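You operate a simulated robot arm through the tools that you are given. There is no shell and no other tool. Be economical: measure what you need, move in short steps, check, and stop when the job is done.

The job below is to be done with a simulated two-armed robot. You get a single attempt, and the scene is never put back.

## Task
Wipe up the spill on the top of the white table with the cloth and put it back.

The check looks at the end state, three seconds after you hand in, the way a careful person would. Anything else that was tipped, shoved, dropped, spilled or broken makes it a failure. Flat cloth is picked up by pressing the open fingertips on it (5 to 10 N) and closing them slowly along it; thin cloth reads only 2 to 8 mm in the jaws.

## Robot
Two 7-joint arms with two-finger parallel grippers on one trunk, on a base that drives. Base frame: it is fixed to the floor where the robot stands at the start and does not move with it; the origin is under the middle of the robot, x ahead of it, y to its left, z up. Readings come in mm, rad, newtons and seconds.
The left shoulder is at the start at [50, 158, 1058], the right one opposite. With the tool pointing down near the work surface each hand reaches from about 100 to 660 mm from the robot's upright axis, wherever it stands, measured 20 degrees to its own side. Payload 3.91 kg a hand.
The TCP of each hand is the grasp point between the finger pads, 30 mm short of the fingertips. In the tool frame z runs along the fingers and y along their closing line. Largest opening 110 mm; finger width 20, thickness 10; the body of the gripper, 48 by 112 mm, starts 55 mm behind the TCP.
Orientation is that of the tool frame in the base frame, as a unit quaternion [x, y, z, w]. With the fingers straight down and closing along the base's y, the tool's x points along the base's -x, its y along +y and its z along -z.

## Interface
- The arms move only by the tool apply_moves. It takes "left_increments", "right_increments" or both (then of equal length, played together; a hand with none holds still); each is a list of rows, each a list of 3 entries, a list of its own where there are three numbers: the closure, from 0 (fully open) to 1 (shut), then the shift along the tool's x, y, z in mm, then the turn, a rotation vector about the tool's x, y, z in degrees. In form: [[fingers, [x, y, z], [wx, wy, wz]], ...]. A call has 1 to 10 rows; each row shifts and turns the commanded pose from where the row before left it, along the tool's axes as they then stand. Each row takes 0.2 s and may step no farther than 50 mm and 0.15 rad from the row before; otherwise, or with a gripper value out of range, the whole call is refused. A pose out of reach is approached as far as the arm can. The call stops where the force on the tool passes 40 N (or 10 N more than at its start, if that is more) or the arm is blocked; 0.2 s more then pass. Each finger travels about 153 mm/s and halts on what it meets, pressing with about 21 N; the grip force reading is that of the motor and also rises with nothing between the fingers. The clock runs only during rows and for 0.2 s after the last one: add rows that do not move to give the fingers time. It gives the time, the measured TCP pose, the force on the tool (base axes), the opening and the grip force at its end, in the units of the frame above (readings bear some noise), with the torque about the TCP (base axes, N m) and any sound that the robot's microphone picked up.
- Cameras (640 x 400 px; columns grow to the right, rows downward): "scene" is now at [129, -2.5, 1196]; the picture's right is [-0.05, -1.00, 0.00], its down [-0.58, 0.03, -0.82] and it looks along [0.81, -0.04, -0.58] (base axes); focal length 272 px, centre (320, 200). "left" rides on the left gripper at [72, -17, -103] in its tool frame; the picture's right is [0.23, 0.97, 0.00], its down [-0.76, 0.18, -0.62] and it looks along [-0.61, 0.14, 0.78] (tool axes); focal length 222 px, centre (320, 200). "right" rides on the right gripper at [72, 17, -103] in its tool frame; the picture's right is [-0.23, 0.97, 0.00], its down [-0.76, -0.18, -0.62] and it looks along [-0.61, -0.14, 0.78] (tool axes); focal length 222 px, centre (320, 200). There is no depth. A picture from a camera that has moved, and an enlarged one, comes with that camera's place and axes in the base frame and with its lens.
- get_image(camera): a new picture of that camera. It takes no simulated time.
- move_column(by): slides the trunk up (or, below 0, down) by that many mm; the arms and the scene camera ride with it, the base frame stays. It gives what a move gives, with no picture.
- base_move(legs): drives the robot by 1 to 6 legs, each [ahead, turn to the left] in mm and rad, along the robot's own axes; the way and the turn of a leg run together, so that a leg with both is an arc; at most 1500 mm and 3.142 rad a leg. The arms and the cameras ride along, it lands a little off, and it stops where it bumps. It gives what a move gives.
- turn_head(pan, tilt): turns the head with the scene camera to pan (to the left, within 1.396 rad either way) and tilt (down, from -0.506 to 1.204), counted from straight ahead of the robot. It gives what a move gives.
- enlarge(camera, box): a new picture of the part [left, top, right, bottom] of that camera's present view, enlarged. It takes no simulated time.
- job_done(): hands the job in; it is judged then, once.

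Go step by step. Nothing tells you exact positions but the pictures and the camera data: compare them with the known pose of the tool, close in by small moves and look again before you grip or let go. The budget is 120 turns and 88 pictures, counting those below and the enlarged ones. Unless the task says otherwise, let go and move clear before handing in, and close with one line.

The tools are called after "Emit:" as a command line: name --argument value ..., lists and objects as JSON in quotes. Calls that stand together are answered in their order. apply_moves: Moves the arms, as the interface text tells. Its arguments: {"type":"object","properties":{"left_increments":{"type":"array"},"right_increments":{"type":"array"}},"required":[]} The other tools are called the same way: move_column (by) slides the trunk up or down; base_move (legs) drives the base; turn_head (pan, tilt) turns the head that bears the scene camera; get_image (camera) takes a picture; enlarge (camera, box) takes an enlarged picture of a part of a camera's view; job_done () hands the job in.

At the start:

```text
time_s: 0.0
left_eef_pos: [301.7, 158.6, 961.0]
left_ee_rot: [0.0, 1.0, 0.001, 0.0]
left_contact_force: [0.6, 0.1, 0.1]
left_wrist_torque: [0.01, 0.01, -0.01]
left_width: 110.2
left_grasp_force: 0.0
right_eef_pos: [320.0, -118.4, 983.5]
right_ee_rot: [0.0, 1.0, 0.001, 0.0]
right_contact_force: [0.1, -0.7, -1.1]
right_wrist_torque: [-0.02, -0.02, -0.01]
right_width: 109.9
right_grasp_force: 0.0
trunk travel left (down, up): [-300.0, 182.0]
robot x, y, heading: [-0.9, -1.0, -0.001]
head pan, tilt: [-0.054, 0.618]
```

scene: 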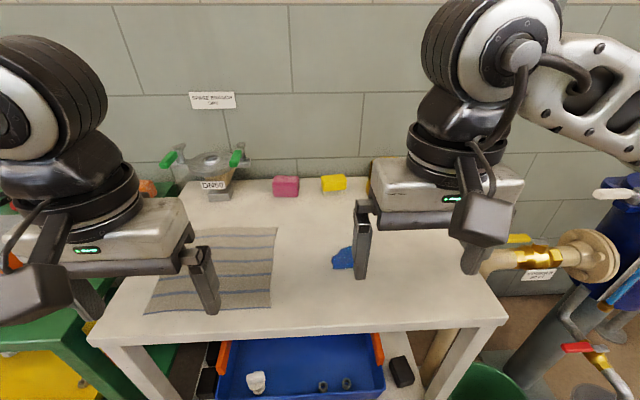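
right: 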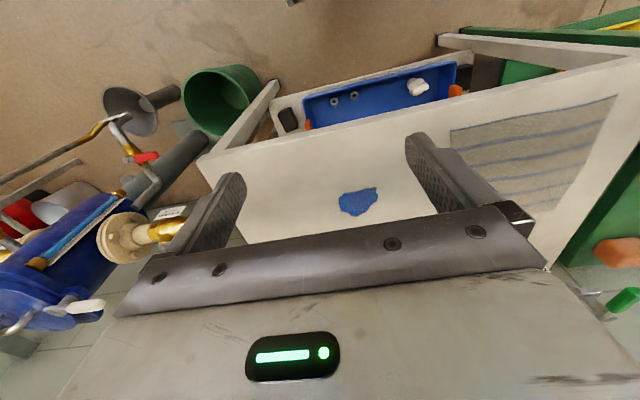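
left: 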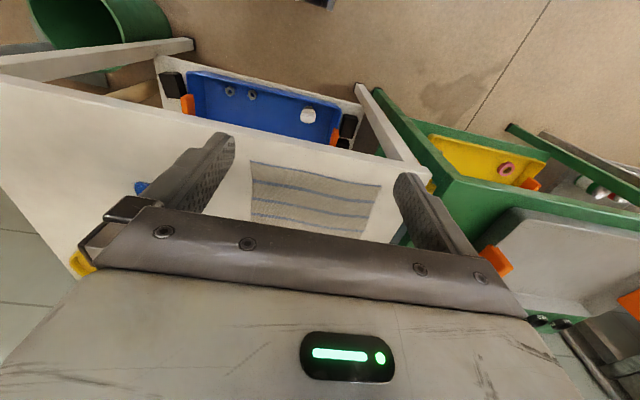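

The striped cloth lies flat on the left of the white table, near (620, 220). The blue spill is near (616, -87), and I put the table top at about z 655. I'll look closer before moving.

Emit:
enlarge --camera "scene" --box '[80, 160, 400, 360]'

Emit:
enlarge --camera "right" --box '[200, 60, 640, 335]'

```text
2.00 times, centred on (240, 260) of scene
camera zoom: at [129.0, -2.5, 1196.0], right [-0.05, -1.0, 0.0], down [-0.58, 0.03, -0.82], along [0.81, -0.04, -0.58], focal length 543 px, centre (480, 80)
```

zoom: 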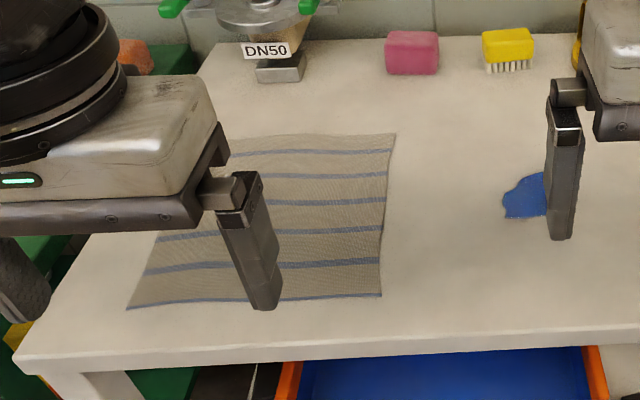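

```text
1.45 times, centred on (420, 198) of right
camera zoom: at [248.3, -101.4, 1088.7], right [0.23, 0.97, 0.0], down [0.76, -0.18, 0.62], along [0.61, -0.14, -0.78], focal length 323 px, centre (174, 204)
```

zoom: 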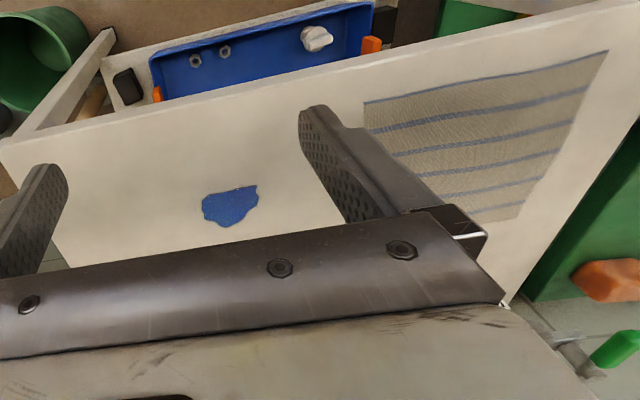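

By triangulating the cloth corners I get a table top nearer z 725, the cloth at x 433–672, y 80–310, and the spill around (558, -93). I'll move the right hand aside and bring the left hand above the cloth's right edge.

Emit:
apply_moves --right_increments '[[0, [25, -40, 0], [0, 0, 0]], [0, [25, -40, 0], [0, 0, 0]], [0, [25, -40, 0], [0, 0, 0]]]'

Emit:
apply_moves --left_increments '[[0.545, [-42, -5.6, 10], [0, 0, 0]], [0.545, [-42, -5.6, 10], [0, 0, 0]], [0.545, [-42, -5.6, 10], [0, 0, 0]], [0.545, [-42, -5.6, 15], [0, 0, 0]], [0.545, [-42, -5.6, 15], [0, 0, 0]], [0.545, [-40, -5.6, 15], [0, 0, 0]], [0.545, [0, 0, 40], [0, 0, 0]], [0.545, [0, 0, 0], [0, 0, 0]]]'

Emit:
get_image --camera "scene"

Emit:
get_image --camera "left"

```text
time_s: 0.8
left_eef_pos: [303.8, 158.5, 961.4]
left_ee_rot: [0.0, 1.0, 0.0, 0.0]
left_contact_force: [-0.4, 0.5, 0.3]
left_wrist_torque: [0.03, -0.01, 0.02]
left_width: 110.4
left_grasp_force: 0.0
right_eef_pos: [244.0, -239.4, 983.8]
right_ee_rot: [0.0, 1.0, 0.0, 0.0]
right_contact_force: [-0.7, -0.3, 0.6]
right_wrist_torque: [-0.01, 0.01, 0.02]
right_width: 109.8
right_grasp_force: 0.1
trunk travel left (down, up): [-300.0, 182.0]
robot x, y, heading: [0.2, 0.1, 0.001]
head pan, tilt: [-0.054, 0.618]
```

```text
time_s: 2.6
left_eef_pos: [552.1, 124.0, 845.6]
left_ee_rot: [0.0, 1.0, 0.0, 0.0]
left_contact_force: [0.1, -0.6, -0.6]
left_wrist_torque: [0.04, -0.02, -0.02]
left_width: 50.1
left_grasp_force: 0.1
right_eef_pos: [244.3, -237.5, 984.5]
right_ee_rot: [0.001, 1.0, 0.0, 0.0]
right_contact_force: [0.5, -0.1, -0.7]
right_wrist_torque: [-0.02, -0.01, -0.05]
right_width: 110.0
right_grasp_force: 0.1
trunk travel left (down, up): [-300.0, 182.0]
robot x, y, heading: [-0.6, -0.4, 0.002]
head pan, tilt: [-0.054, 0.618]
```

```text
82 pictures are left
camera scene: at [129.0, -2.4, 1196.0], right [-0.05, -1.0, 0.0], down [-0.58, 0.03, -0.82], along [0.81, -0.04, -0.58], focal length 272 px, centre (320, 200)
```

scene: 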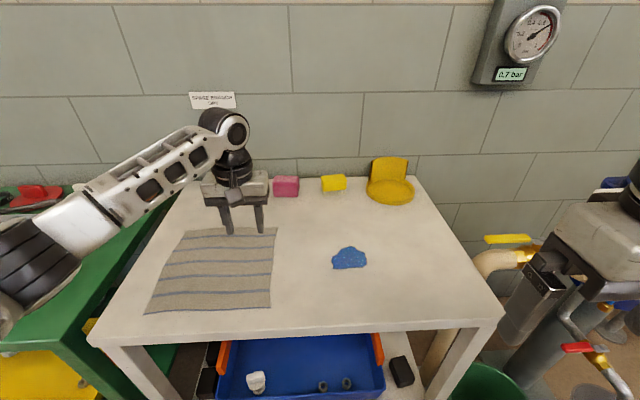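

```text
81 pictures are left
camera left: at [480.7, 108.3, 949.7], right [-0.23, 0.97, 0.0], down [0.76, 0.18, 0.62], along [0.61, 0.14, -0.78], focal length 222 px, centre (320, 200)
```

left: 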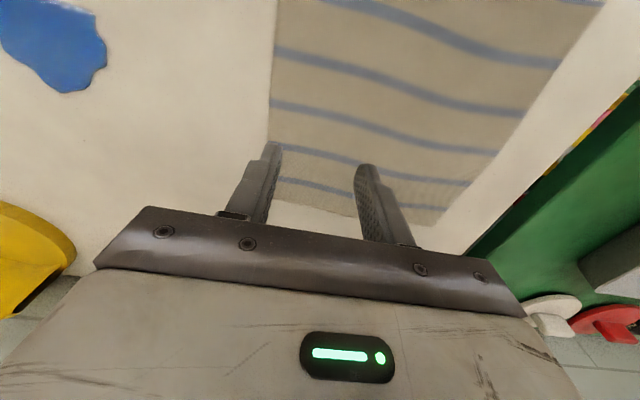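

The whole spill is in view, at about x 519–592, y -132 to -50. The left fingers are just inside the cloth's right edge, so I'll descend carefully.

Emit:
apply_moves --left_increments '[[0.545, [0, 0, 40], [0, 0, 0]], [0.545, [0, 0, 36], [0, 0, 0]], [0.545, [0, 0, 4], [0, 0, 0]], [0.545, [0, 0, 0], [0, 0, 0]]]'

Emit:
get_image --camera "left"

```text
time_s: 3.6
left_eef_pos: [552.5, 123.7, 772.1]
left_ee_rot: [-0.001, 1.0, -0.002, 0.006]
left_contact_force: [-3.1, 2.4, 34.0]
left_wrist_torque: [-0.16, 0.23, 0.02]
left_width: 49.7
left_grasp_force: 0.0
right_eef_pos: [243.2, -238.9, 985.3]
right_ee_rot: [-0.001, 1.0, 0.0, 0.002]
right_contact_force: [-0.4, 0.5, 0.1]
right_wrist_torque: [-0.05, -0.02, 0.0]
right_width: 110.0
right_grasp_force: 0.1
trunk travel left (down, up): [-300.0, 182.0]
robot x, y, heading: [-0.3, 1.3, 0.002]
head pan, tilt: [-0.054, 0.618]
```

```text
80 pictures are left
camera left: at [479.3, 108.3, 874.5], right [-0.23, 0.97, -0.01], down [0.75, 0.18, 0.63], along [0.62, 0.14, -0.78], focal length 222 px, centre (320, 200)
```

left: 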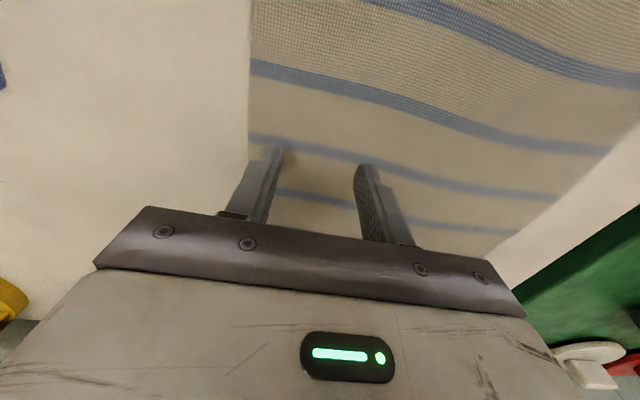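

Contact came at z ≈ 772, so the table top is near 742, and the force is 34 N. I'll ease off to 5–10 N.

Emit:
apply_moves --left_increments '[[0.545, [0, 0, -4.5], [0, 0, 0]], [0.545, [0, 0, 0], [0, 0, 0]]]'

```text
time_s: 4.2
left_eef_pos: [552.2, 124.4, 771.5]
left_ee_rot: [0.0, 1.0, 0.0, 0.001]
left_contact_force: [4.6, -1.3, 18.8]
left_wrist_torque: [-0.52, -0.07, 0.14]
left_width: 50.3
left_grasp_force: 0.2
right_eef_pos: [245.1, -236.5, 983.6]
right_ee_rot: [0.0, 1.0, 0.002, 0.001]
right_contact_force: [-0.1, -0.5, -0.8]
right_wrist_torque: [0.03, 0.0, -0.01]
right_width: 110.0
right_grasp_force: 0.0
trunk travel left (down, up): [-300.0, 182.0]
robot x, y, heading: [1.2, 4.6, 0.003]
head pan, tilt: [-0.054, 0.618]
```

Force is down to 19 N; I'll ease off another 3 mm.

Emit:
apply_moves --left_increments '[[0.545, [0, 0, -3], [0, 0, 0]], [0.545, [0, 0, 0], [0, 0, 0]]]'

```text
time_s: 4.8
left_eef_pos: [551.6, 125.4, 772.3]
left_ee_rot: [0.0, 1.0, 0.001, -0.001]
left_contact_force: [0.7, -1.9, 6.6]
left_wrist_torque: [-0.23, -0.04, 0.02]
left_width: 50.4
left_grasp_force: 0.2
right_eef_pos: [244.9, -238.2, 984.5]
right_ee_rot: [0.0, 1.0, 0.001, 0.0]
right_contact_force: [0.4, -1.1, 0.5]
right_wrist_torque: [0.01, 0.02, 0.01]
right_width: 110.2
right_grasp_force: 0.0
trunk travel left (down, up): [-300.0, 182.0]
robot x, y, heading: [2.5, -0.3, 0.001]
head pan, tilt: [-0.054, 0.618]
```

The fingertips now press at 6.6 N, so I'll close slowly along the cloth.

Emit:
apply_moves --left_increments '[[0.6, [0, 0, 0], [0, 0, 0]], [0.65, [0, 0, 0], [0, 0, 0]], [0.7, [0, 0, 0], [0, 0, 0]], [0.75, [0, 0, 0], [0, 0, 0]], [0.8, [0, 0, 0], [0, 0, 0]], [0.85, [0, 0, 0], [0, 0, 0]], [0.9, [0, 0, 0], [0, 0, 0]], [0.95, [0, 0, 0], [0, 0, 0]], [1, [0, 0, 0], [0, 0, 0]], [1, [0, 0, 0], [0, 0, 0]]]'

Emit:
get_image --camera "left"

Emit:
get_image --camera "scene"

```text
time_s: 7.0
left_eef_pos: [552.3, 125.5, 772.4]
left_ee_rot: [0.0, 1.0, 0.0, 0.0]
left_contact_force: [-0.6, 0.2, 0.4]
left_wrist_torque: [-0.02, 0.01, -0.03]
left_width: 2.2
left_grasp_force: 21.3
right_eef_pos: [244.6, -237.9, 984.2]
right_ee_rot: [0.0, 1.0, 0.001, -0.001]
right_contact_force: [-0.2, 0.3, -0.4]
right_wrist_torque: [0.0, 0.06, 0.0]
right_width: 109.8
right_grasp_force: 0.2
trunk travel left (down, up): [-300.0, 182.0]
robot x, y, heading: [1.2, 0.6, -0.001]
head pan, tilt: [-0.054, 0.618]
```

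```text
79 pictures are left
camera left: at [480.2, 109.0, 876.5], right [-0.23, 0.97, 0.0], down [0.76, 0.18, 0.62], along [0.61, 0.14, -0.78], focal length 222 px, centre (320, 200)
```

left: 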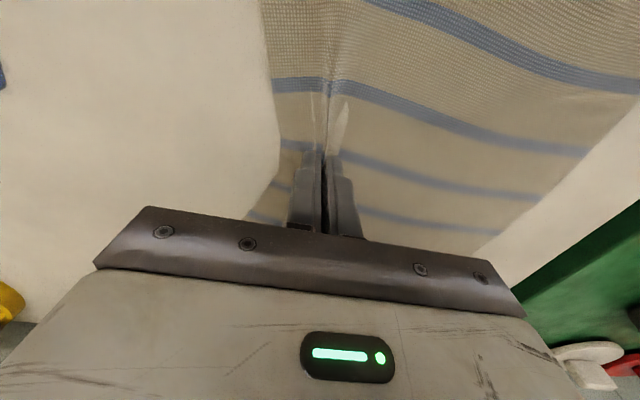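

```text
78 pictures are left
camera scene: at [129.0, -2.5, 1196.0], right [-0.05, -1.0, 0.0], down [-0.58, 0.03, -0.82], along [0.81, -0.04, -0.58], focal length 272 px, centre (320, 200)
```

scene: 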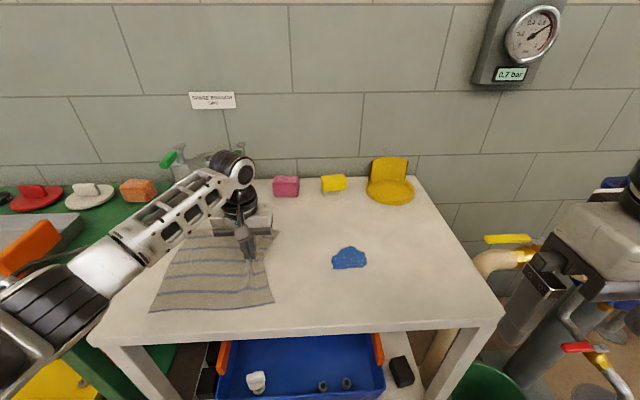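

The cloth is gripped (2.2 mm in the jaws). Corrected to the 742 table height, the spill is about x 505–575, y -127 to -48. I'll drag the cloth toward it.

Emit:
apply_moves --left_increments '[[1, [2, -25, 0], [0, 0, 0]], [1, [3, -30, 0], [0, 0, 0]], [1, [3, -30, 0], [0, 0, 0]], [1, [3, -30, 0], [0, 0, 0]], [1, [3, -30, 0], [0, 0, 0]], [1, [0, -20, 0], [0, 0, 0]], [1, [0, 0, 0], [0, 0, 0]]]'

Emit:
get_image --camera "scene"

Emit:
get_image --camera "left"

```text
time_s: 8.6
left_eef_pos: [539.9, -41.6, 772.7]
left_ee_rot: [0.0, 1.0, 0.0, -0.001]
left_contact_force: [-0.5, -0.2, -0.3]
left_wrist_torque: [0.0, 0.0, 0.0]
left_width: 2.2
left_grasp_force: 20.4
right_eef_pos: [245.0, -238.1, 985.1]
right_ee_rot: [0.0, 1.0, 0.0, 0.0]
right_contact_force: [-0.3, 0.5, -0.2]
right_wrist_torque: [-0.02, 0.03, -0.01]
right_width: 110.2
right_grasp_force: 0.1
trunk travel left (down, up): [-300.0, 182.0]
robot x, y, heading: [1.0, -1.0, -0.003]
head pan, tilt: [-0.054, 0.618]
```

```text
77 pictures are left
camera scene: at [129.0, -2.5, 1196.0], right [-0.05, -1.0, 0.0], down [-0.58, 0.03, -0.82], along [0.81, -0.04, -0.58], focal length 272 px, centre (320, 200)
```

scene: 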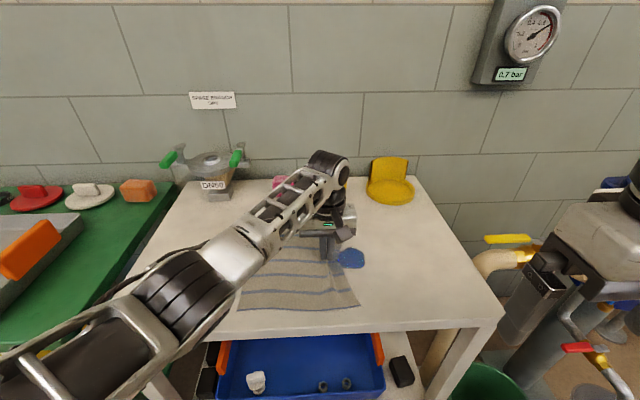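

```text
76 pictures are left
camera left: at [467.5, -57.4, 877.7], right [-0.23, 0.97, 0.0], down [0.76, 0.18, 0.62], along [0.61, 0.14, -0.78], focal length 222 px, centre (320, 200)
```

left: 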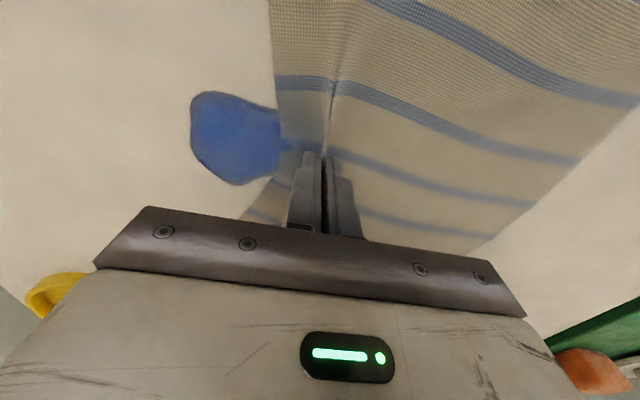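

The cloth follows well, and its right edge has reached the spill. I'll press lightly and rub in x strokes while stepping right.

Emit:
apply_moves --left_increments '[[1, [0, -15, 2.5], [0, 0, 0]], [1, [-20, 0, 0], [0, 0, 0]], [1, [-20, 0, 0], [0, 0, 0]], [1, [28, -5, 0], [0, 0, 0]], [1, [28, -5, 0], [0, 0, 0]], [1, [28, -5, 0], [0, 0, 0]], [1, [-28, -5, 0], [0, 0, 0]], [1, [-28, -5, 0], [0, 0, 0]], [1, [-28, -5, 0], [0, 0, 0]]]'

Emit:
get_image --camera "left"

```text
time_s: 10.6
left_eef_pos: [542.8, -76.5, 772.2]
left_ee_rot: [-0.001, 1.0, -0.002, 0.0]
left_contact_force: [0.5, -0.1, 2.3]
left_wrist_torque: [-0.02, -0.04, 0.03]
left_width: 2.3
left_grasp_force: 20.6
left hand out of reach, approached as far as the arm can: row 2, 3, 9
right_eef_pos: [245.1, -237.2, 985.7]
right_ee_rot: [0.0, 1.0, -0.001, 0.0]
right_contact_force: [0.4, 0.0, 0.1]
right_wrist_torque: [0.01, 0.05, -0.01]
right_width: 110.2
right_grasp_force: 0.1
trunk travel left (down, up): [-300.0, 182.0]
robot x, y, heading: [-2.7, 2.3, 0.001]
head pan, tilt: [-0.054, 0.618]
```

```text
75 pictures are left
camera left: at [470.4, -93.0, 876.0], right [-0.23, 0.97, 0.0], down [0.76, 0.18, 0.62], along [0.61, 0.14, -0.78], focal length 222 px, centre (320, 200)
```

left: 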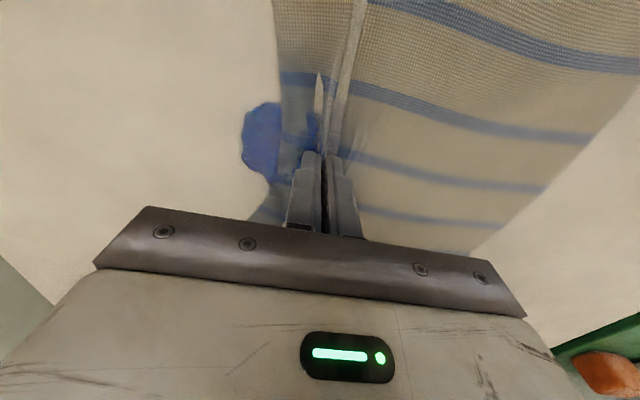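

The left arm runs out of reach at about x 545 here, so I need the base slightly closer. I'll look down to check the clearance to the table.

Emit:
turn_head --pan 0 --tilt 1.2

Emit:
get_image --camera "scene"

```text
time_s: 11.6
left_eef_pos: [542.1, -76.2, 772.6]
left_ee_rot: [0.0, 1.0, 0.0, 0.001]
left_contact_force: [1.8, -2.1, 5.4]
left_wrist_torque: [-0.01, -0.08, -0.03]
left_width: 2.1
left_grasp_force: 21.0
right_eef_pos: [244.9, -238.2, 985.5]
right_ee_rot: [0.0, 1.0, 0.0, 0.0]
right_contact_force: [-0.3, -0.6, 1.0]
right_wrist_torque: [-0.01, -0.02, 0.0]
right_width: 110.0
right_grasp_force: 0.0
trunk travel left (down, up): [-300.0, 182.0]
robot x, y, heading: [2.7, 2.4, -0.002]
head pan, tilt: [0.0, 1.201]
```

```text
74 pictures are left
camera scene: at [97.0, 2.3, 1153.1], right [0.0, -1.0, 0.0], down [-0.93, 0.0, -0.36], along [0.36, 0.0, -0.93], focal length 272 px, centre (320, 200)
```

scene: 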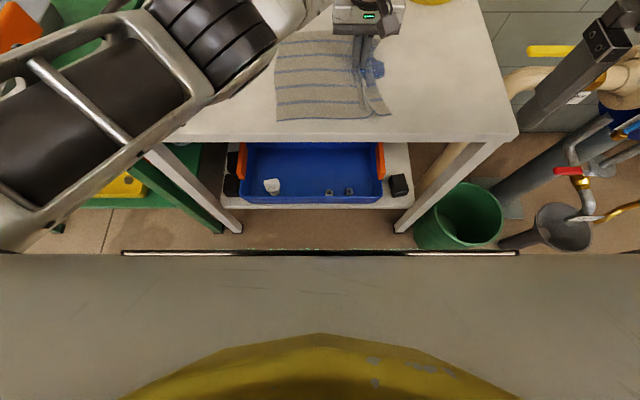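

Base clearance is uncertain, since a bucket and the table legs stand close by, so I won't drive. The right arm reaches the spill comfortably, so I'll let go with the left, clear it, and take over the wiping with the right.

Emit:
apply_moves --left_increments '[[0.9, [0, 0, -1], [0, 0, 0]], [0.8, [0, 0, -1], [0, 0, 0]], [0.8, [0, 0, -15], [0, 0, 0]], [0.8, [0, 0, -40], [0, 0, 0]], [0.8, [0, 0, -45], [0, 0, 0]], [0.8, [20, 45, 0], [0, 0, 0]], [0.8, [20, 45, 0], [0, 0, 0]], [0.8, [20, 45, 0], [0, 0, 0]], [0.8, [20, 45, 0], [0, 0, 0]], [0.6, [20, 45, 0], [0, 0, 0]]]'

Emit:
turn_head --pan -0.05 --tilt 0.75

Emit:
get_image --camera "scene"

```text
time_s: 13.8
left_eef_pos: [438.8, 147.9, 874.3]
left_ee_rot: [0.0, 1.0, 0.0, 0.0]
left_contact_force: [-0.6, -0.4, -0.4]
left_wrist_torque: [-0.02, -0.01, 0.01]
left_width: 43.7
left_grasp_force: 0.0
right_eef_pos: [244.2, -237.0, 985.0]
right_ee_rot: [-0.001, 1.0, 0.0, 0.0]
right_contact_force: [-0.4, -0.2, 0.9]
right_wrist_torque: [0.02, 0.01, -0.01]
right_width: 110.2
right_grasp_force: 0.2
trunk travel left (down, up): [-300.0, 182.0]
robot x, y, heading: [-1.4, 0.1, -0.0]
head pan, tilt: [0.0, 1.201]
```

```text
time_s: 14.7
left_eef_pos: [441.0, 148.2, 873.8]
left_ee_rot: [0.0, 1.0, 0.0, 0.001]
left_contact_force: [-0.1, -0.2, 0.9]
left_wrist_torque: [0.0, -0.03, -0.03]
left_width: 43.9
left_grasp_force: 0.0
right_eef_pos: [244.6, -238.0, 985.3]
right_ee_rot: [0.0, 1.0, 0.001, -0.001]
right_contact_force: [0.1, 0.4, -0.1]
right_wrist_torque: [-0.02, 0.0, 0.05]
right_width: 109.9
right_grasp_force: 0.1
trunk travel left (down, up): [-300.0, 182.0]
robot x, y, heading: [0.7, 0.8, -0.002]
head pan, tilt: [-0.051, 0.75]
```

```text
73 pictures are left
camera scene: at [124.0, -1.9, 1184.6], right [-0.05, -1.0, 0.0], down [-0.68, 0.03, -0.73], along [0.73, -0.04, -0.68], focal length 272 px, centre (320, 200)
```

scene: 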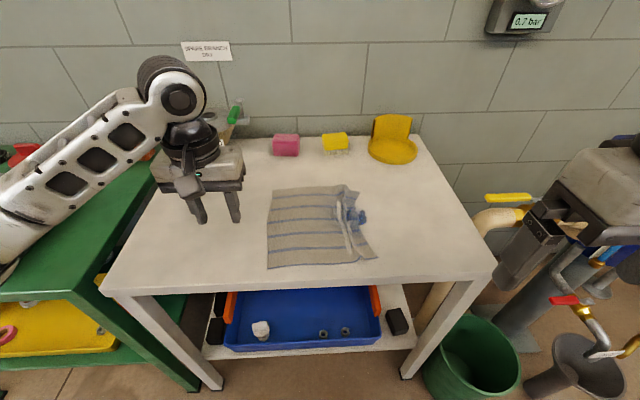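

Emit:
enlarge --camera "scene" --box '[240, 160, 400, 280]'

```text
3.33 times, centred on (320, 220) of scene
camera zoom: at [124.0, -1.9, 1184.6], right [-0.05, -1.0, 0.0], down [-0.68, 0.03, -0.73], along [0.73, -0.04, -0.68], focal length 905 px, centre (320, 133)
```

zoom: 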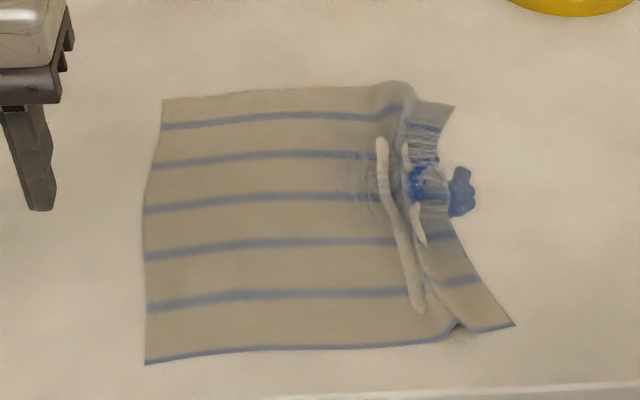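

The cloth has taken up part of the spill, and a bit remains at about (540, -120). I'll bring the right hand above the ridge at about (540, -76).

Emit:
apply_moves --right_increments '[[0.545, [-37, 20, 15], [0, 0, 0]], [0.545, [-37, 20, 15], [0, 0, 0]], [0.545, [-37, 20, 15], [0, 0, 0]], [0.545, [-37, 20, 15], [0, 0, 0]], [0.545, [-37, 20, 15], [0, 0, 0]], [0.545, [-37, 20, 15], [0, 0, 0]], [0.545, [-37, 20, 15], [0, 0, 0]], [0.545, [-36, 21, 15], [0, 0, 0]], [0.545, [0, 0, 45], [0, 0, 0]], [0.545, [0, 0, 0], [0, 0, 0]]]'

Emit:
get_image --camera "right"

```text
time_s: 16.9
left_eef_pos: [440.2, 146.9, 874.6]
left_ee_rot: [0.0, 1.0, 0.0, 0.0]
left_contact_force: [-0.3, 0.1, -0.3]
left_wrist_torque: [-0.01, -0.02, 0.01]
left_width: 44.0
left_grasp_force: 0.0
right_eef_pos: [541.0, -77.0, 820.5]
right_ee_rot: [0.0, 1.0, 0.001, 0.0]
right_contact_force: [-0.3, -0.5, -0.3]
right_wrist_torque: [-0.02, 0.02, -0.02]
right_width: 50.0
right_grasp_force: 0.0
trunk travel left (down, up): [-300.0, 182.0]
robot x, y, heading: [-1.4, 1.8, -0.002]
head pan, tilt: [-0.051, 0.75]
```

```text
71 pictures are left
camera right: at [469.4, -59.5, 925.3], right [0.23, 0.97, 0.0], down [0.76, -0.18, 0.62], along [0.61, -0.14, -0.78], focal length 222 px, centre (320, 200)
```

right: 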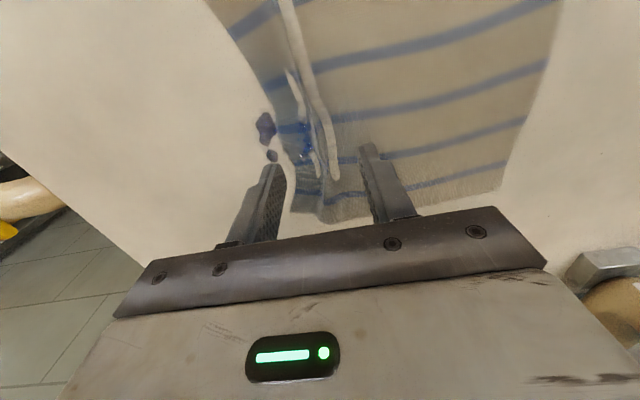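

Projected down, the fingers straddle the ridge with both pads on cloth. I'll descend gently.

Emit:
apply_moves --right_increments '[[0.545, [0, 0, 30], [0, 0, 0]], [0.545, [0, 0, 15], [0, 0, 0]], [0.545, [0, 0, 3], [0, 0, 0]], [0.545, [0, 0, 2], [0, 0, 0]], [0.545, [0, 0, 0], [0, 0, 0]]]'

```text
time_s: 18.1
left_eef_pos: [439.2, 146.9, 875.6]
left_ee_rot: [0.0, 1.0, -0.001, 0.0]
left_contact_force: [-0.2, 0.5, -0.2]
left_wrist_torque: [0.01, 0.0, 0.0]
left_width: 44.0
left_grasp_force: 0.1
right_eef_pos: [540.5, -77.1, 771.8]
right_ee_rot: [-0.001, 1.0, 0.001, 0.001]
right_contact_force: [-1.0, -2.1, 18.4]
right_wrist_torque: [-0.56, 0.06, -0.07]
right_width: 50.2
right_grasp_force: 0.7
trunk travel left (down, up): [-300.0, 182.0]
robot x, y, heading: [-0.5, 1.8, -0.001]
head pan, tilt: [-0.051, 0.75]
```

Contact at 18 N; I'll ease off to about 8 N and close slowly.

Emit:
apply_moves --right_increments '[[0.545, [0, 0, -2], [0, 0, 0]], [0.6, [0, 0, -0.5], [0, 0, 0]], [0.65, [0, 0, 0], [0, 0, 0]], [0.7, [0, 0, 0], [0, 0, 0]], [0.75, [0, 0, 0], [0, 0, 0]], [0.8, [0, 0, 0], [0, 0, 0]], [0.85, [0, 0, 0], [0, 0, 0]], [0.9, [0, 0, 0], [0, 0, 0]], [0.96, [0, 0, 0], [0, 0, 0]], [1, [0, 0, 0], [0, 0, 0]]]'

Emit:
get_image --camera "right"

```text
time_s: 20.3
left_eef_pos: [438.8, 148.2, 873.6]
left_ee_rot: [0.0, 1.0, 0.0, 0.001]
left_contact_force: [0.2, 0.2, 0.3]
left_wrist_torque: [0.01, 0.0, 0.03]
left_width: 44.0
left_grasp_force: 0.1
right_eef_pos: [539.2, -77.5, 770.2]
right_ee_rot: [0.001, 1.0, 0.0, 0.0]
right_contact_force: [0.1, -1.3, 10.8]
right_wrist_torque: [-0.01, -0.01, 0.04]
right_width: 2.8
right_grasp_force: 20.9
trunk travel left (down, up): [-300.0, 182.0]
robot x, y, heading: [0.0, -0.2, 0.002]
head pan, tilt: [-0.051, 0.75]
```

```text
70 pictures are left
camera right: at [467.6, -60.3, 876.5], right [0.23, 0.97, 0.0], down [0.76, -0.18, 0.62], along [0.61, -0.14, -0.78], focal length 222 px, centre (320, 200)
```

right: 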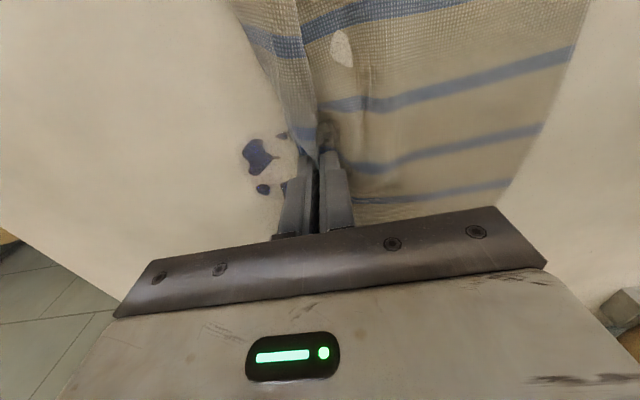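

The right hand has the cloth (2.8 mm in the jaws), and spots remain at about (526, -116) and (553, -124). I'll rub over them while pulling the cloth right.

Emit:
apply_moves --right_increments '[[1, [0, -20, 0], [0, 0, 0]], [1, [-22, 0, 0], [0, 0, 0]], [1, [-20, 0, 0], [0, 0, 0]], [1, [30, -6, 0], [0, 0, 0]], [1, [30, -6, 0], [0, 0, 0]], [1, [25, -6, 0], [0, 0, 0]], [1, [-30, -4, 0], [0, 0, 0]], [1, [-30, -4, 0], [0, 0, 0]], [1, [-25, -4, 0], [0, 0, 0]], [1, [0, -10, 0], [0, 0, 0]]]'

Emit:
apply_moves --right_increments '[[1, [30, -2, 0], [0, 0, 0]], [1, [30, -2, 0], [0, 0, 0]], [1, [25, -2, 0], [0, 0, 0]], [1, [0, -15, 0], [0, 0, 0]], [1, [-30, 0, 0], [0, 0, 0]], [1, [-30, 0, 0], [0, 0, 0]], [1, [-25, 0, 0], [0, 0, 0]], [1, [20, -15, 0], [0, 0, 0]], [1, [25, 0, 0], [0, 0, 0]]]'

Emit:
get_image --camera "right"

Emit:
get_image --camera "scene"

```text
time_s: 22.5
left_eef_pos: [440.0, 146.6, 875.8]
left_ee_rot: [0.0, 1.0, 0.0, 0.0]
left_contact_force: [0.1, 0.0, -0.1]
left_wrist_torque: [-0.01, -0.02, 0.01]
left_width: 43.8
left_grasp_force: 0.2
right_eef_pos: [582.5, -138.3, 771.1]
right_ee_rot: [-0.001, 1.0, 0.001, 0.001]
right_contact_force: [0.6, 1.2, 6.4]
right_wrist_torque: [0.04, -0.01, -0.01]
right_width: 2.6
right_grasp_force: 20.9
trunk travel left (down, up): [-300.0, 182.0]
robot x, y, heading: [-0.7, 0.5, 0.001]
head pan, tilt: [-0.051, 0.75]
```

```text
time_s: 24.5
left_eef_pos: [439.0, 147.7, 873.9]
left_ee_rot: [0.001, 1.0, 0.0, 0.0]
left_contact_force: [-0.4, 0.2, 0.8]
left_wrist_torque: [0.02, -0.01, 0.02]
left_width: 44.1
left_grasp_force: 0.0
right_eef_pos: [536.3, -173.7, 771.3]
right_ee_rot: [0.0, 1.0, 0.0, 0.002]
right_contact_force: [2.5, -0.2, 8.9]
right_wrist_torque: [-0.05, -0.08, -0.03]
right_width: 2.7
right_grasp_force: 20.7
trunk travel left (down, up): [-300.0, 182.0]
robot x, y, heading: [0.0, 5.0, -0.003]
head pan, tilt: [-0.051, 0.75]
```

```text
69 pictures are left
camera right: at [463.8, -155.8, 876.6], right [0.23, 0.97, 0.0], down [0.76, -0.18, 0.63], along [0.61, -0.14, -0.78], focal length 222 px, centre (320, 200)
```

right: 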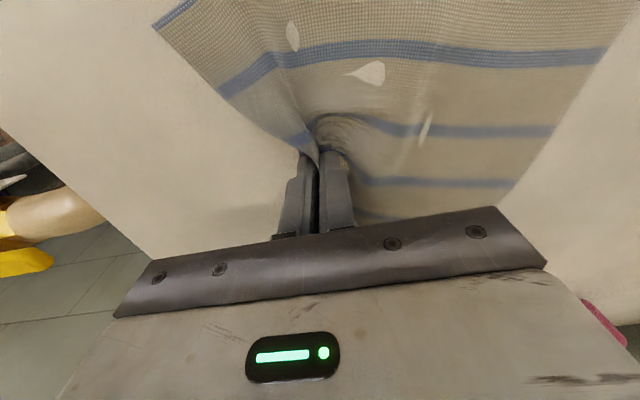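

```text
68 pictures are left
camera scene: at [123.6, -1.8, 1184.8], right [-0.05, -1.0, 0.0], down [-0.68, 0.03, -0.73], along [0.73, -0.04, -0.68], focal length 272 px, centre (320, 200)
```

scene: 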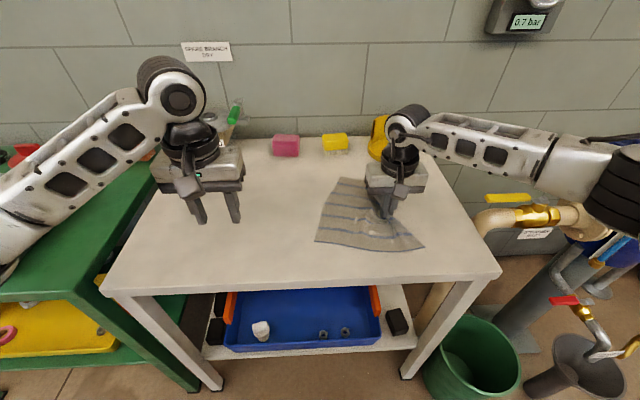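

No spill is visible now. I'll release with the right hand, clear it, and look at the cloth.

Emit:
apply_moves --right_increments '[[0.9, [0, 0, 0], [0, 0, 0]], [0.8, [0, 0, -2], [0, 0, 0]], [0.8, [0, 0, -15], [0, 0, 0]], [0.8, [0, 0, -40], [0, 0, 0]], [0.8, [0, 0, -45], [0, 0, 0]], [0.8, [45, -15, 0], [0, 0, 0]], [0.8, [45, -15, 0], [0, 0, 0]], [0.8, [45, -15, 0], [0, 0, 0]], [0.8, [45, -15, -10], [0, 0, 0]], [0.8, [45, -15, -10], [0, 0, 0]]]'

Emit:
apply_moves --right_increments '[[0.8, [45, -15, -10], [0, 0, 0]], [0.5, [0, 0, 0], [0, 0, 0]]]'

Emit:
enlarge --camera "scene" --box '[240, 140, 460, 280]'

```text
time_s: 26.7
left_eef_pos: [439.4, 147.4, 874.3]
left_ee_rot: [0.0, 1.0, 0.0, 0.0]
left_contact_force: [-0.3, -0.6, -0.1]
left_wrist_torque: [-0.01, 0.01, -0.04]
left_width: 44.0
left_grasp_force: 0.1
right_eef_pos: [313.1, -248.3, 892.6]
right_ee_rot: [0.001, 1.0, 0.0, -0.001]
right_contact_force: [0.6, -0.2, 0.4]
right_wrist_torque: [0.01, 0.01, -0.01]
right_width: 21.9
right_grasp_force: 0.1
trunk travel left (down, up): [-300.0, 182.0]
robot x, y, heading: [1.6, 0.4, -0.001]
head pan, tilt: [-0.051, 0.75]
```

```text
time_s: 27.3
left_eef_pos: [438.9, 147.2, 875.2]
left_ee_rot: [0.0, 1.0, 0.0, 0.001]
left_contact_force: [-0.8, 0.5, -0.5]
left_wrist_torque: [0.01, -0.02, 0.03]
left_width: 44.0
left_grasp_force: 0.0
right_eef_pos: [267.6, -265.6, 900.4]
right_ee_rot: [0.0, 1.0, 0.0, 0.0]
right_contact_force: [0.6, -0.3, -1.1]
right_wrist_torque: [-0.03, -0.03, 0.0]
right_width: 54.9
right_grasp_force: 0.1
trunk travel left (down, up): [-300.0, 182.0]
robot x, y, heading: [4.6, -1.4, 0.0]
head pan, tilt: [-0.051, 0.75]
```

```text
2.86 times, centred on (350, 210) of scene
camera zoom: at [123.9, -1.9, 1184.7], right [-0.05, -1.0, 0.0], down [-0.68, 0.03, -0.73], along [0.73, -0.04, -0.68], focal length 776 px, centre (234, 171)
```

zoom: 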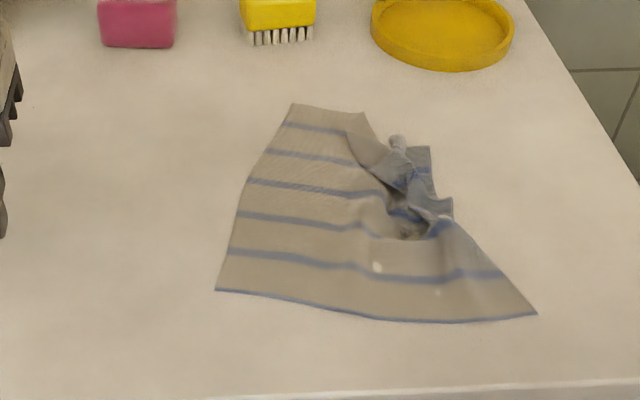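

The cloth is crumpled and turned about 20°, with its left edge running from (474, -8) to (687, -87). I'll grip that edge near (535, -71) with the left hand turned 20°, and check the placement from above.

Emit:
apply_moves --left_increments '[[0.545, [-19, -43.6, 4], [0, 0, 0]], [0.545, [-19, -43.6, 4], [0, 0, 0]], [0.545, [-19, -43.6, 4], [0, 0, 0]], [0.545, [-19, -43.6, 4], [0, 0, 0]], [0.545, [-19, -43.6, 4], [0, 0, 0]], [0.545, [0, 0, 10], [0, 0, 7]], [0.545, [0, 0, 10], [0, 0, 7]], [0.545, [0, 0, 10], [0, 0, 6]], [0.545, [0, 0, 0], [0, 0, 0]]]'

Emit:
get_image --camera "left"

Emit:
get_image --camera "scene"

```text
time_s: 29.3
left_eef_pos: [536.5, -69.8, 824.2]
left_ee_rot: [0.175, 0.985, 0.0, 0.0]
left_contact_force: [0.6, 0.9, 0.4]
left_wrist_torque: [0.0, -0.01, 0.0]
left_width: 50.1
left_grasp_force: 0.1
right_eef_pos: [268.0, -264.2, 900.1]
right_ee_rot: [0.0, 1.0, 0.001, 0.0]
right_contact_force: [0.4, 0.1, 0.2]
right_wrist_torque: [0.01, -0.01, -0.01]
right_width: 55.2
right_grasp_force: 0.0
trunk travel left (down, up): [-300.0, 182.0]
robot x, y, heading: [-2.9, -1.2, 0.003]
head pan, tilt: [-0.051, 0.75]
```

```text
66 pictures are left
camera left: at [463.5, -60.4, 927.8], right [0.12, 0.99, 0.0], down [0.78, -0.09, 0.62], along [0.62, -0.08, -0.78], focal length 222 px, centre (320, 200)
```

left: 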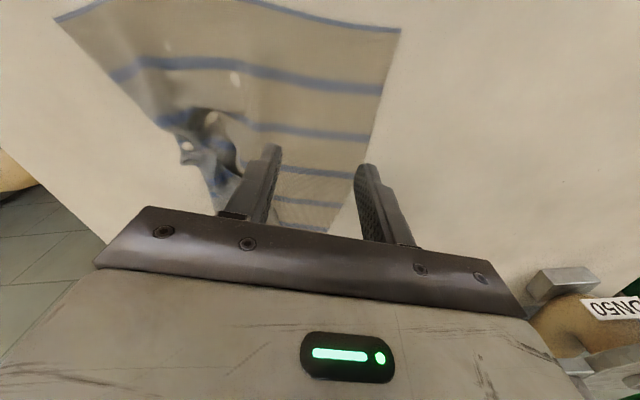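

```text
65 pictures are left
camera scene: at [124.1, -1.9, 1184.7], right [-0.05, -1.0, 0.0], down [-0.68, 0.03, -0.73], along [0.73, -0.04, -0.68], focal length 272 px, centre (320, 200)
```

scene: 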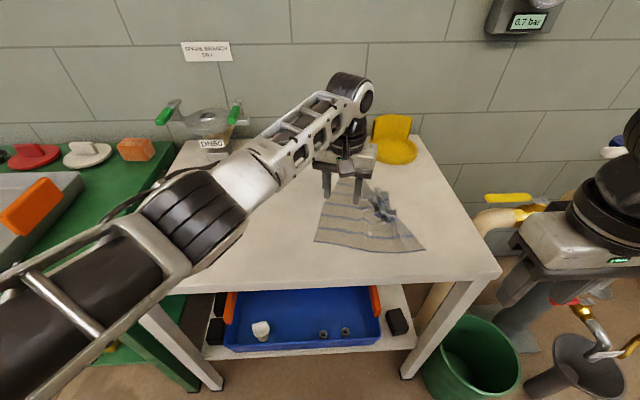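

The projected fingertips lie on the cloth about 8 mm inside its left edge. I'll descend to contact.

Emit:
apply_moves --left_increments '[[0.545, [0, 0, 30], [0, 0, 0]], [0.545, [0, 0, 18], [0, 0, 0]], [0.545, [0, 0, 3], [0, 0, 0]], [0.545, [0, 0, 2], [0, 0, 0]], [0.545, [0, 0, 0], [0, 0, 0]]]'

```text
time_s: 30.5
left_eef_pos: [537.1, -69.0, 772.1]
left_ee_rot: [0.174, 0.985, 0.0, 0.0]
left_contact_force: [0.1, 0.1, 1.9]
left_wrist_torque: [0.02, 0.0, 0.03]
left_width: 50.0
left_grasp_force: 0.5
right_eef_pos: [266.6, -264.0, 899.2]
right_ee_rot: [0.0, 1.0, 0.001, 0.0]
right_contact_force: [0.5, -0.5, -0.1]
right_wrist_torque: [0.0, 0.02, -0.02]
right_width: 54.7
right_grasp_force: 0.0
trunk travel left (down, up): [-300.0, 182.0]
robot x, y, heading: [1.4, 0.6, -0.005]
head pan, tilt: [-0.051, 0.75]
```

Contact is just starting, so I'll add 2 mm and close slowly.

Emit:
apply_moves --left_increments '[[0.545, [0, 0, 2], [0, 0, 0]], [0.6, [0, 0, 0], [0, 0, 0]], [0.65, [0, 0, 0], [0, 0, 0]], [0.7, [0, 0, 0], [0, 0, 0]], [0.75, [0, 0, 0], [0, 0, 0]], [0.8, [0, 0, 0], [0, 0, 0]], [0.85, [0, 0, 0], [0, 0, 0]], [0.9, [0, 0, 0], [0, 0, 0]], [0.96, [0, 0, 0], [0, 0, 0]], [1, [0, 0, 0], [0, 0, 0]]]'

Emit:
get_image --camera "left"

```text
time_s: 32.7
left_eef_pos: [536.4, -69.4, 771.0]
left_ee_rot: [0.174, 0.985, -0.001, 0.002]
left_contact_force: [1.0, -0.2, 18.6]
left_wrist_torque: [0.13, -0.07, -0.01]
left_width: 2.1
left_grasp_force: 21.1
right_eef_pos: [266.8, -265.4, 900.5]
right_ee_rot: [0.0, 1.0, 0.001, 0.001]
right_contact_force: [0.0, -0.3, 0.3]
right_wrist_torque: [-0.02, 0.01, -0.03]
right_width: 55.0
right_grasp_force: 0.0
trunk travel left (down, up): [-300.0, 182.0]
robot x, y, heading: [2.8, 0.1, -0.002]
head pan, tilt: [-0.051, 0.75]
```

```text
64 pictures are left
camera left: at [462.9, -59.7, 875.1], right [0.12, 0.99, 0.0], down [0.77, -0.09, 0.63], along [0.62, -0.07, -0.78], focal length 222 px, centre (320, 200)
```

left: 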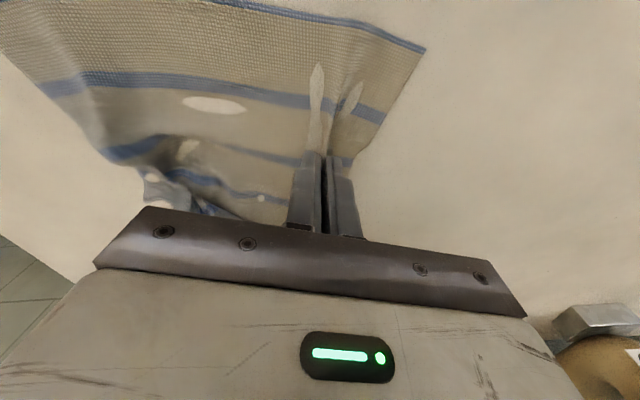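

The cloth is gripped. I'll lift slightly and drag it back left, turning the hand back to square it.

Emit:
apply_moves --left_increments '[[1, [0, 0, -4], [0, 0, 0]], [1, [8.6, 23.5, 0], [0, 0, 0]], [1, [10.3, 28.2, 0], [0, 0, 0]], [1, [10.3, 28.2, 0], [0, 0, 0]], [1, [0, 0, 0], [0, 0, -7]], [1, [0, 0, 0], [0, 0, -7]], [1, [0, 0, 0], [0, 0, -6]], [1, [0, 30, 0], [0, 0, 0]], [1, [0, 30, 0], [0, 0, 0]], [1, [0, 20, 0], [0, 0, 0]]]'

Emit:
get_image --camera "scene"

```text
time_s: 34.9
left_eef_pos: [537.7, 96.5, 773.4]
left_ee_rot: [0.0, 1.0, -0.001, 0.0]
left_contact_force: [0.3, -0.7, -0.2]
left_wrist_torque: [0.02, 0.01, -0.04]
left_width: 2.1
left_grasp_force: 20.9
right_eef_pos: [267.3, -264.0, 899.2]
right_ee_rot: [0.0, 1.0, 0.001, -0.001]
right_contact_force: [-0.4, 0.7, 0.4]
right_wrist_torque: [0.0, 0.0, 0.02]
right_width: 55.2
right_grasp_force: 0.1
trunk travel left (down, up): [-300.0, 182.0]
robot x, y, heading: [2.0, -1.0, -0.002]
head pan, tilt: [-0.051, 0.75]
```

```text
63 pictures are left
camera scene: at [124.1, -1.8, 1184.7], right [-0.05, -1.0, 0.0], down [-0.68, 0.03, -0.73], along [0.73, -0.04, -0.68], focal length 272 px, centre (320, 200)
```

scene: 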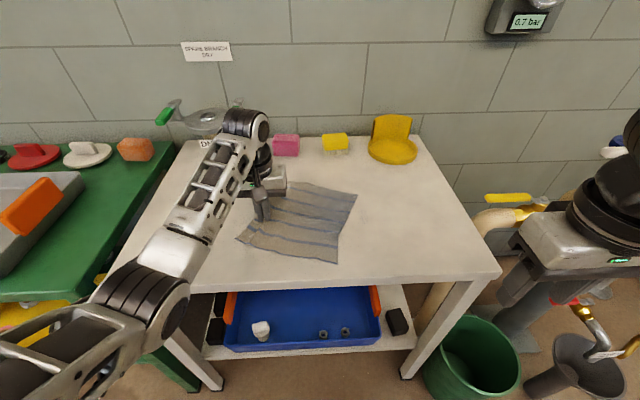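

The cloth has flattened nicely. I'll check the old spill area before going on.

Emit:
enlarge --camera "scene" --box '[220, 150, 440, 290]'

```text
2.86 times, centred on (330, 220) of scene
camera zoom: at [124.1, -1.8, 1184.7], right [-0.05, -1.0, 0.0], down [-0.68, 0.03, -0.73], along [0.73, -0.04, -0.68], focal length 776 px, centre (291, 143)
```

zoom: 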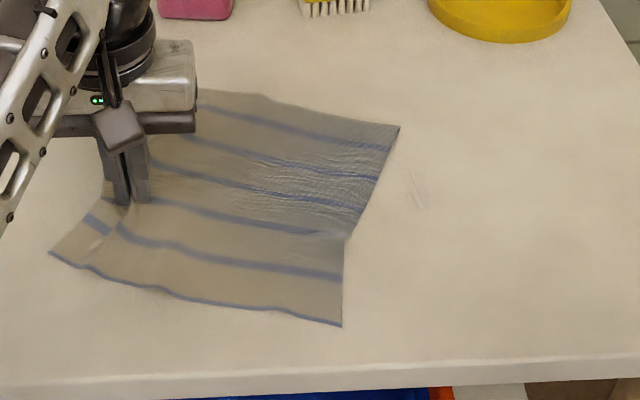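

A faint mark seems to be left near (540, -125). I'll check it with the right camera.

Emit:
apply_moves --right_increments '[[0.5, [-45, 0, -10], [0, 0, 0]], [0.5, [-45, 0, 0], [0, 0, 0]]]'

Emit:
get_image --camera "right"

Emit:
enlarge --camera "scene" --box '[320, 180, 400, 230]'

```text
time_s: 35.5
left_eef_pos: [537.2, 97.0, 773.1]
left_ee_rot: [-0.001, 1.0, 0.0, 0.0]
left_contact_force: [0.1, 0.2, -0.1]
left_wrist_torque: [0.02, -0.01, 0.0]
left_width: 2.2
left_grasp_force: 20.9
right_eef_pos: [356.6, -264.5, 913.9]
right_ee_rot: [0.0, 1.0, 0.001, 0.0]
right_contact_force: [0.7, 0.4, -0.5]
right_wrist_torque: [0.0, 0.02, -0.03]
right_width: 55.3
right_grasp_force: 0.0
trunk travel left (down, up): [-300.0, 182.0]
robot x, y, heading: [-3.6, -1.5, 0.001]
head pan, tilt: [-0.051, 0.75]
```

```text
61 pictures are left
camera right: at [286.3, -247.1, 1018.8], right [0.23, 0.97, 0.0], down [0.76, -0.18, 0.62], along [0.61, -0.14, -0.78], focal length 222 px, centre (320, 200)
```

right: 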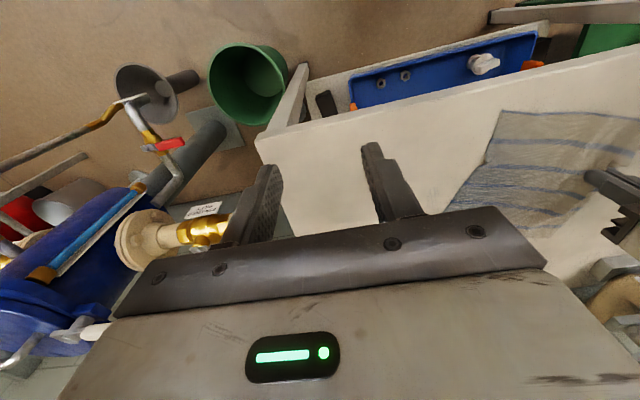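

```text
8.00 times, centred on (360, 205) of scene
camera zoom: at [124.3, -1.8, 1184.7], right [-0.05, -1.0, 0.0], down [-0.68, 0.03, -0.73], along [0.73, -0.04, -0.68], focal length 2172 px, centre (0, 160)
```

zoom: 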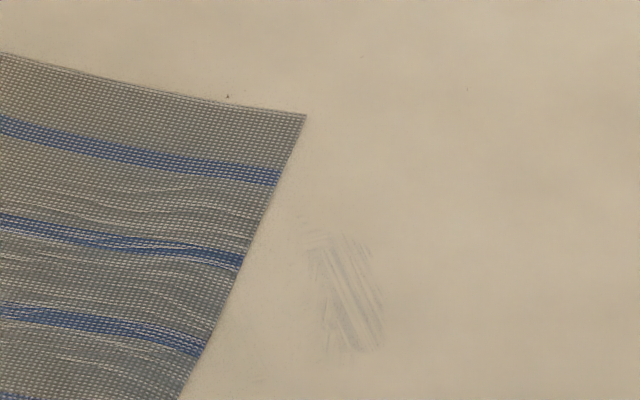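

A faint streak remains. I'll pull the cloth 65 mm further left to see whether more is hidden under it.

Emit:
apply_moves --left_increments '[[1, [0, 22, 0], [0, 0, 0]], [1, [0, 22, 0], [0, 0, 0]], [1, [0, 21, 0], [0, 0, 0]], [1, [0, 0, 0], [0, 0, 0]]]'

Emit:
enlarge --camera "scene" --box '[280, 170, 400, 245]'

```text
time_s: 36.5
left_eef_pos: [537.4, 162.2, 775.6]
left_ee_rot: [0.0, 1.0, 0.0, 0.0]
left_contact_force: [0.2, -1.5, -0.1]
left_wrist_torque: [-0.03, 0.0, -0.02]
left_width: 2.2
left_grasp_force: 21.1
right_eef_pos: [357.7, -264.4, 912.4]
right_ee_rot: [0.0, 1.0, 0.001, 0.0]
right_contact_force: [0.0, -0.5, 0.1]
right_wrist_torque: [0.0, 0.01, -0.02]
right_width: 55.2
right_grasp_force: 0.2
trunk travel left (down, up): [-300.0, 182.0]
robot x, y, heading: [1.7, 1.5, 0.0]
head pan, tilt: [-0.051, 0.75]
```

```text
5.33 times, centred on (340, 208) of scene
camera zoom: at [124.1, -1.9, 1184.7], right [-0.05, -1.0, 0.0], down [-0.68, 0.03, -0.73], along [0.73, -0.04, -0.68], focal length 1448 px, centre (213, 160)
```

zoom: 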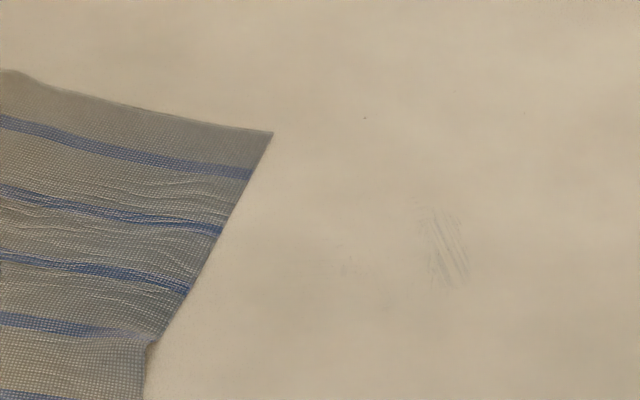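

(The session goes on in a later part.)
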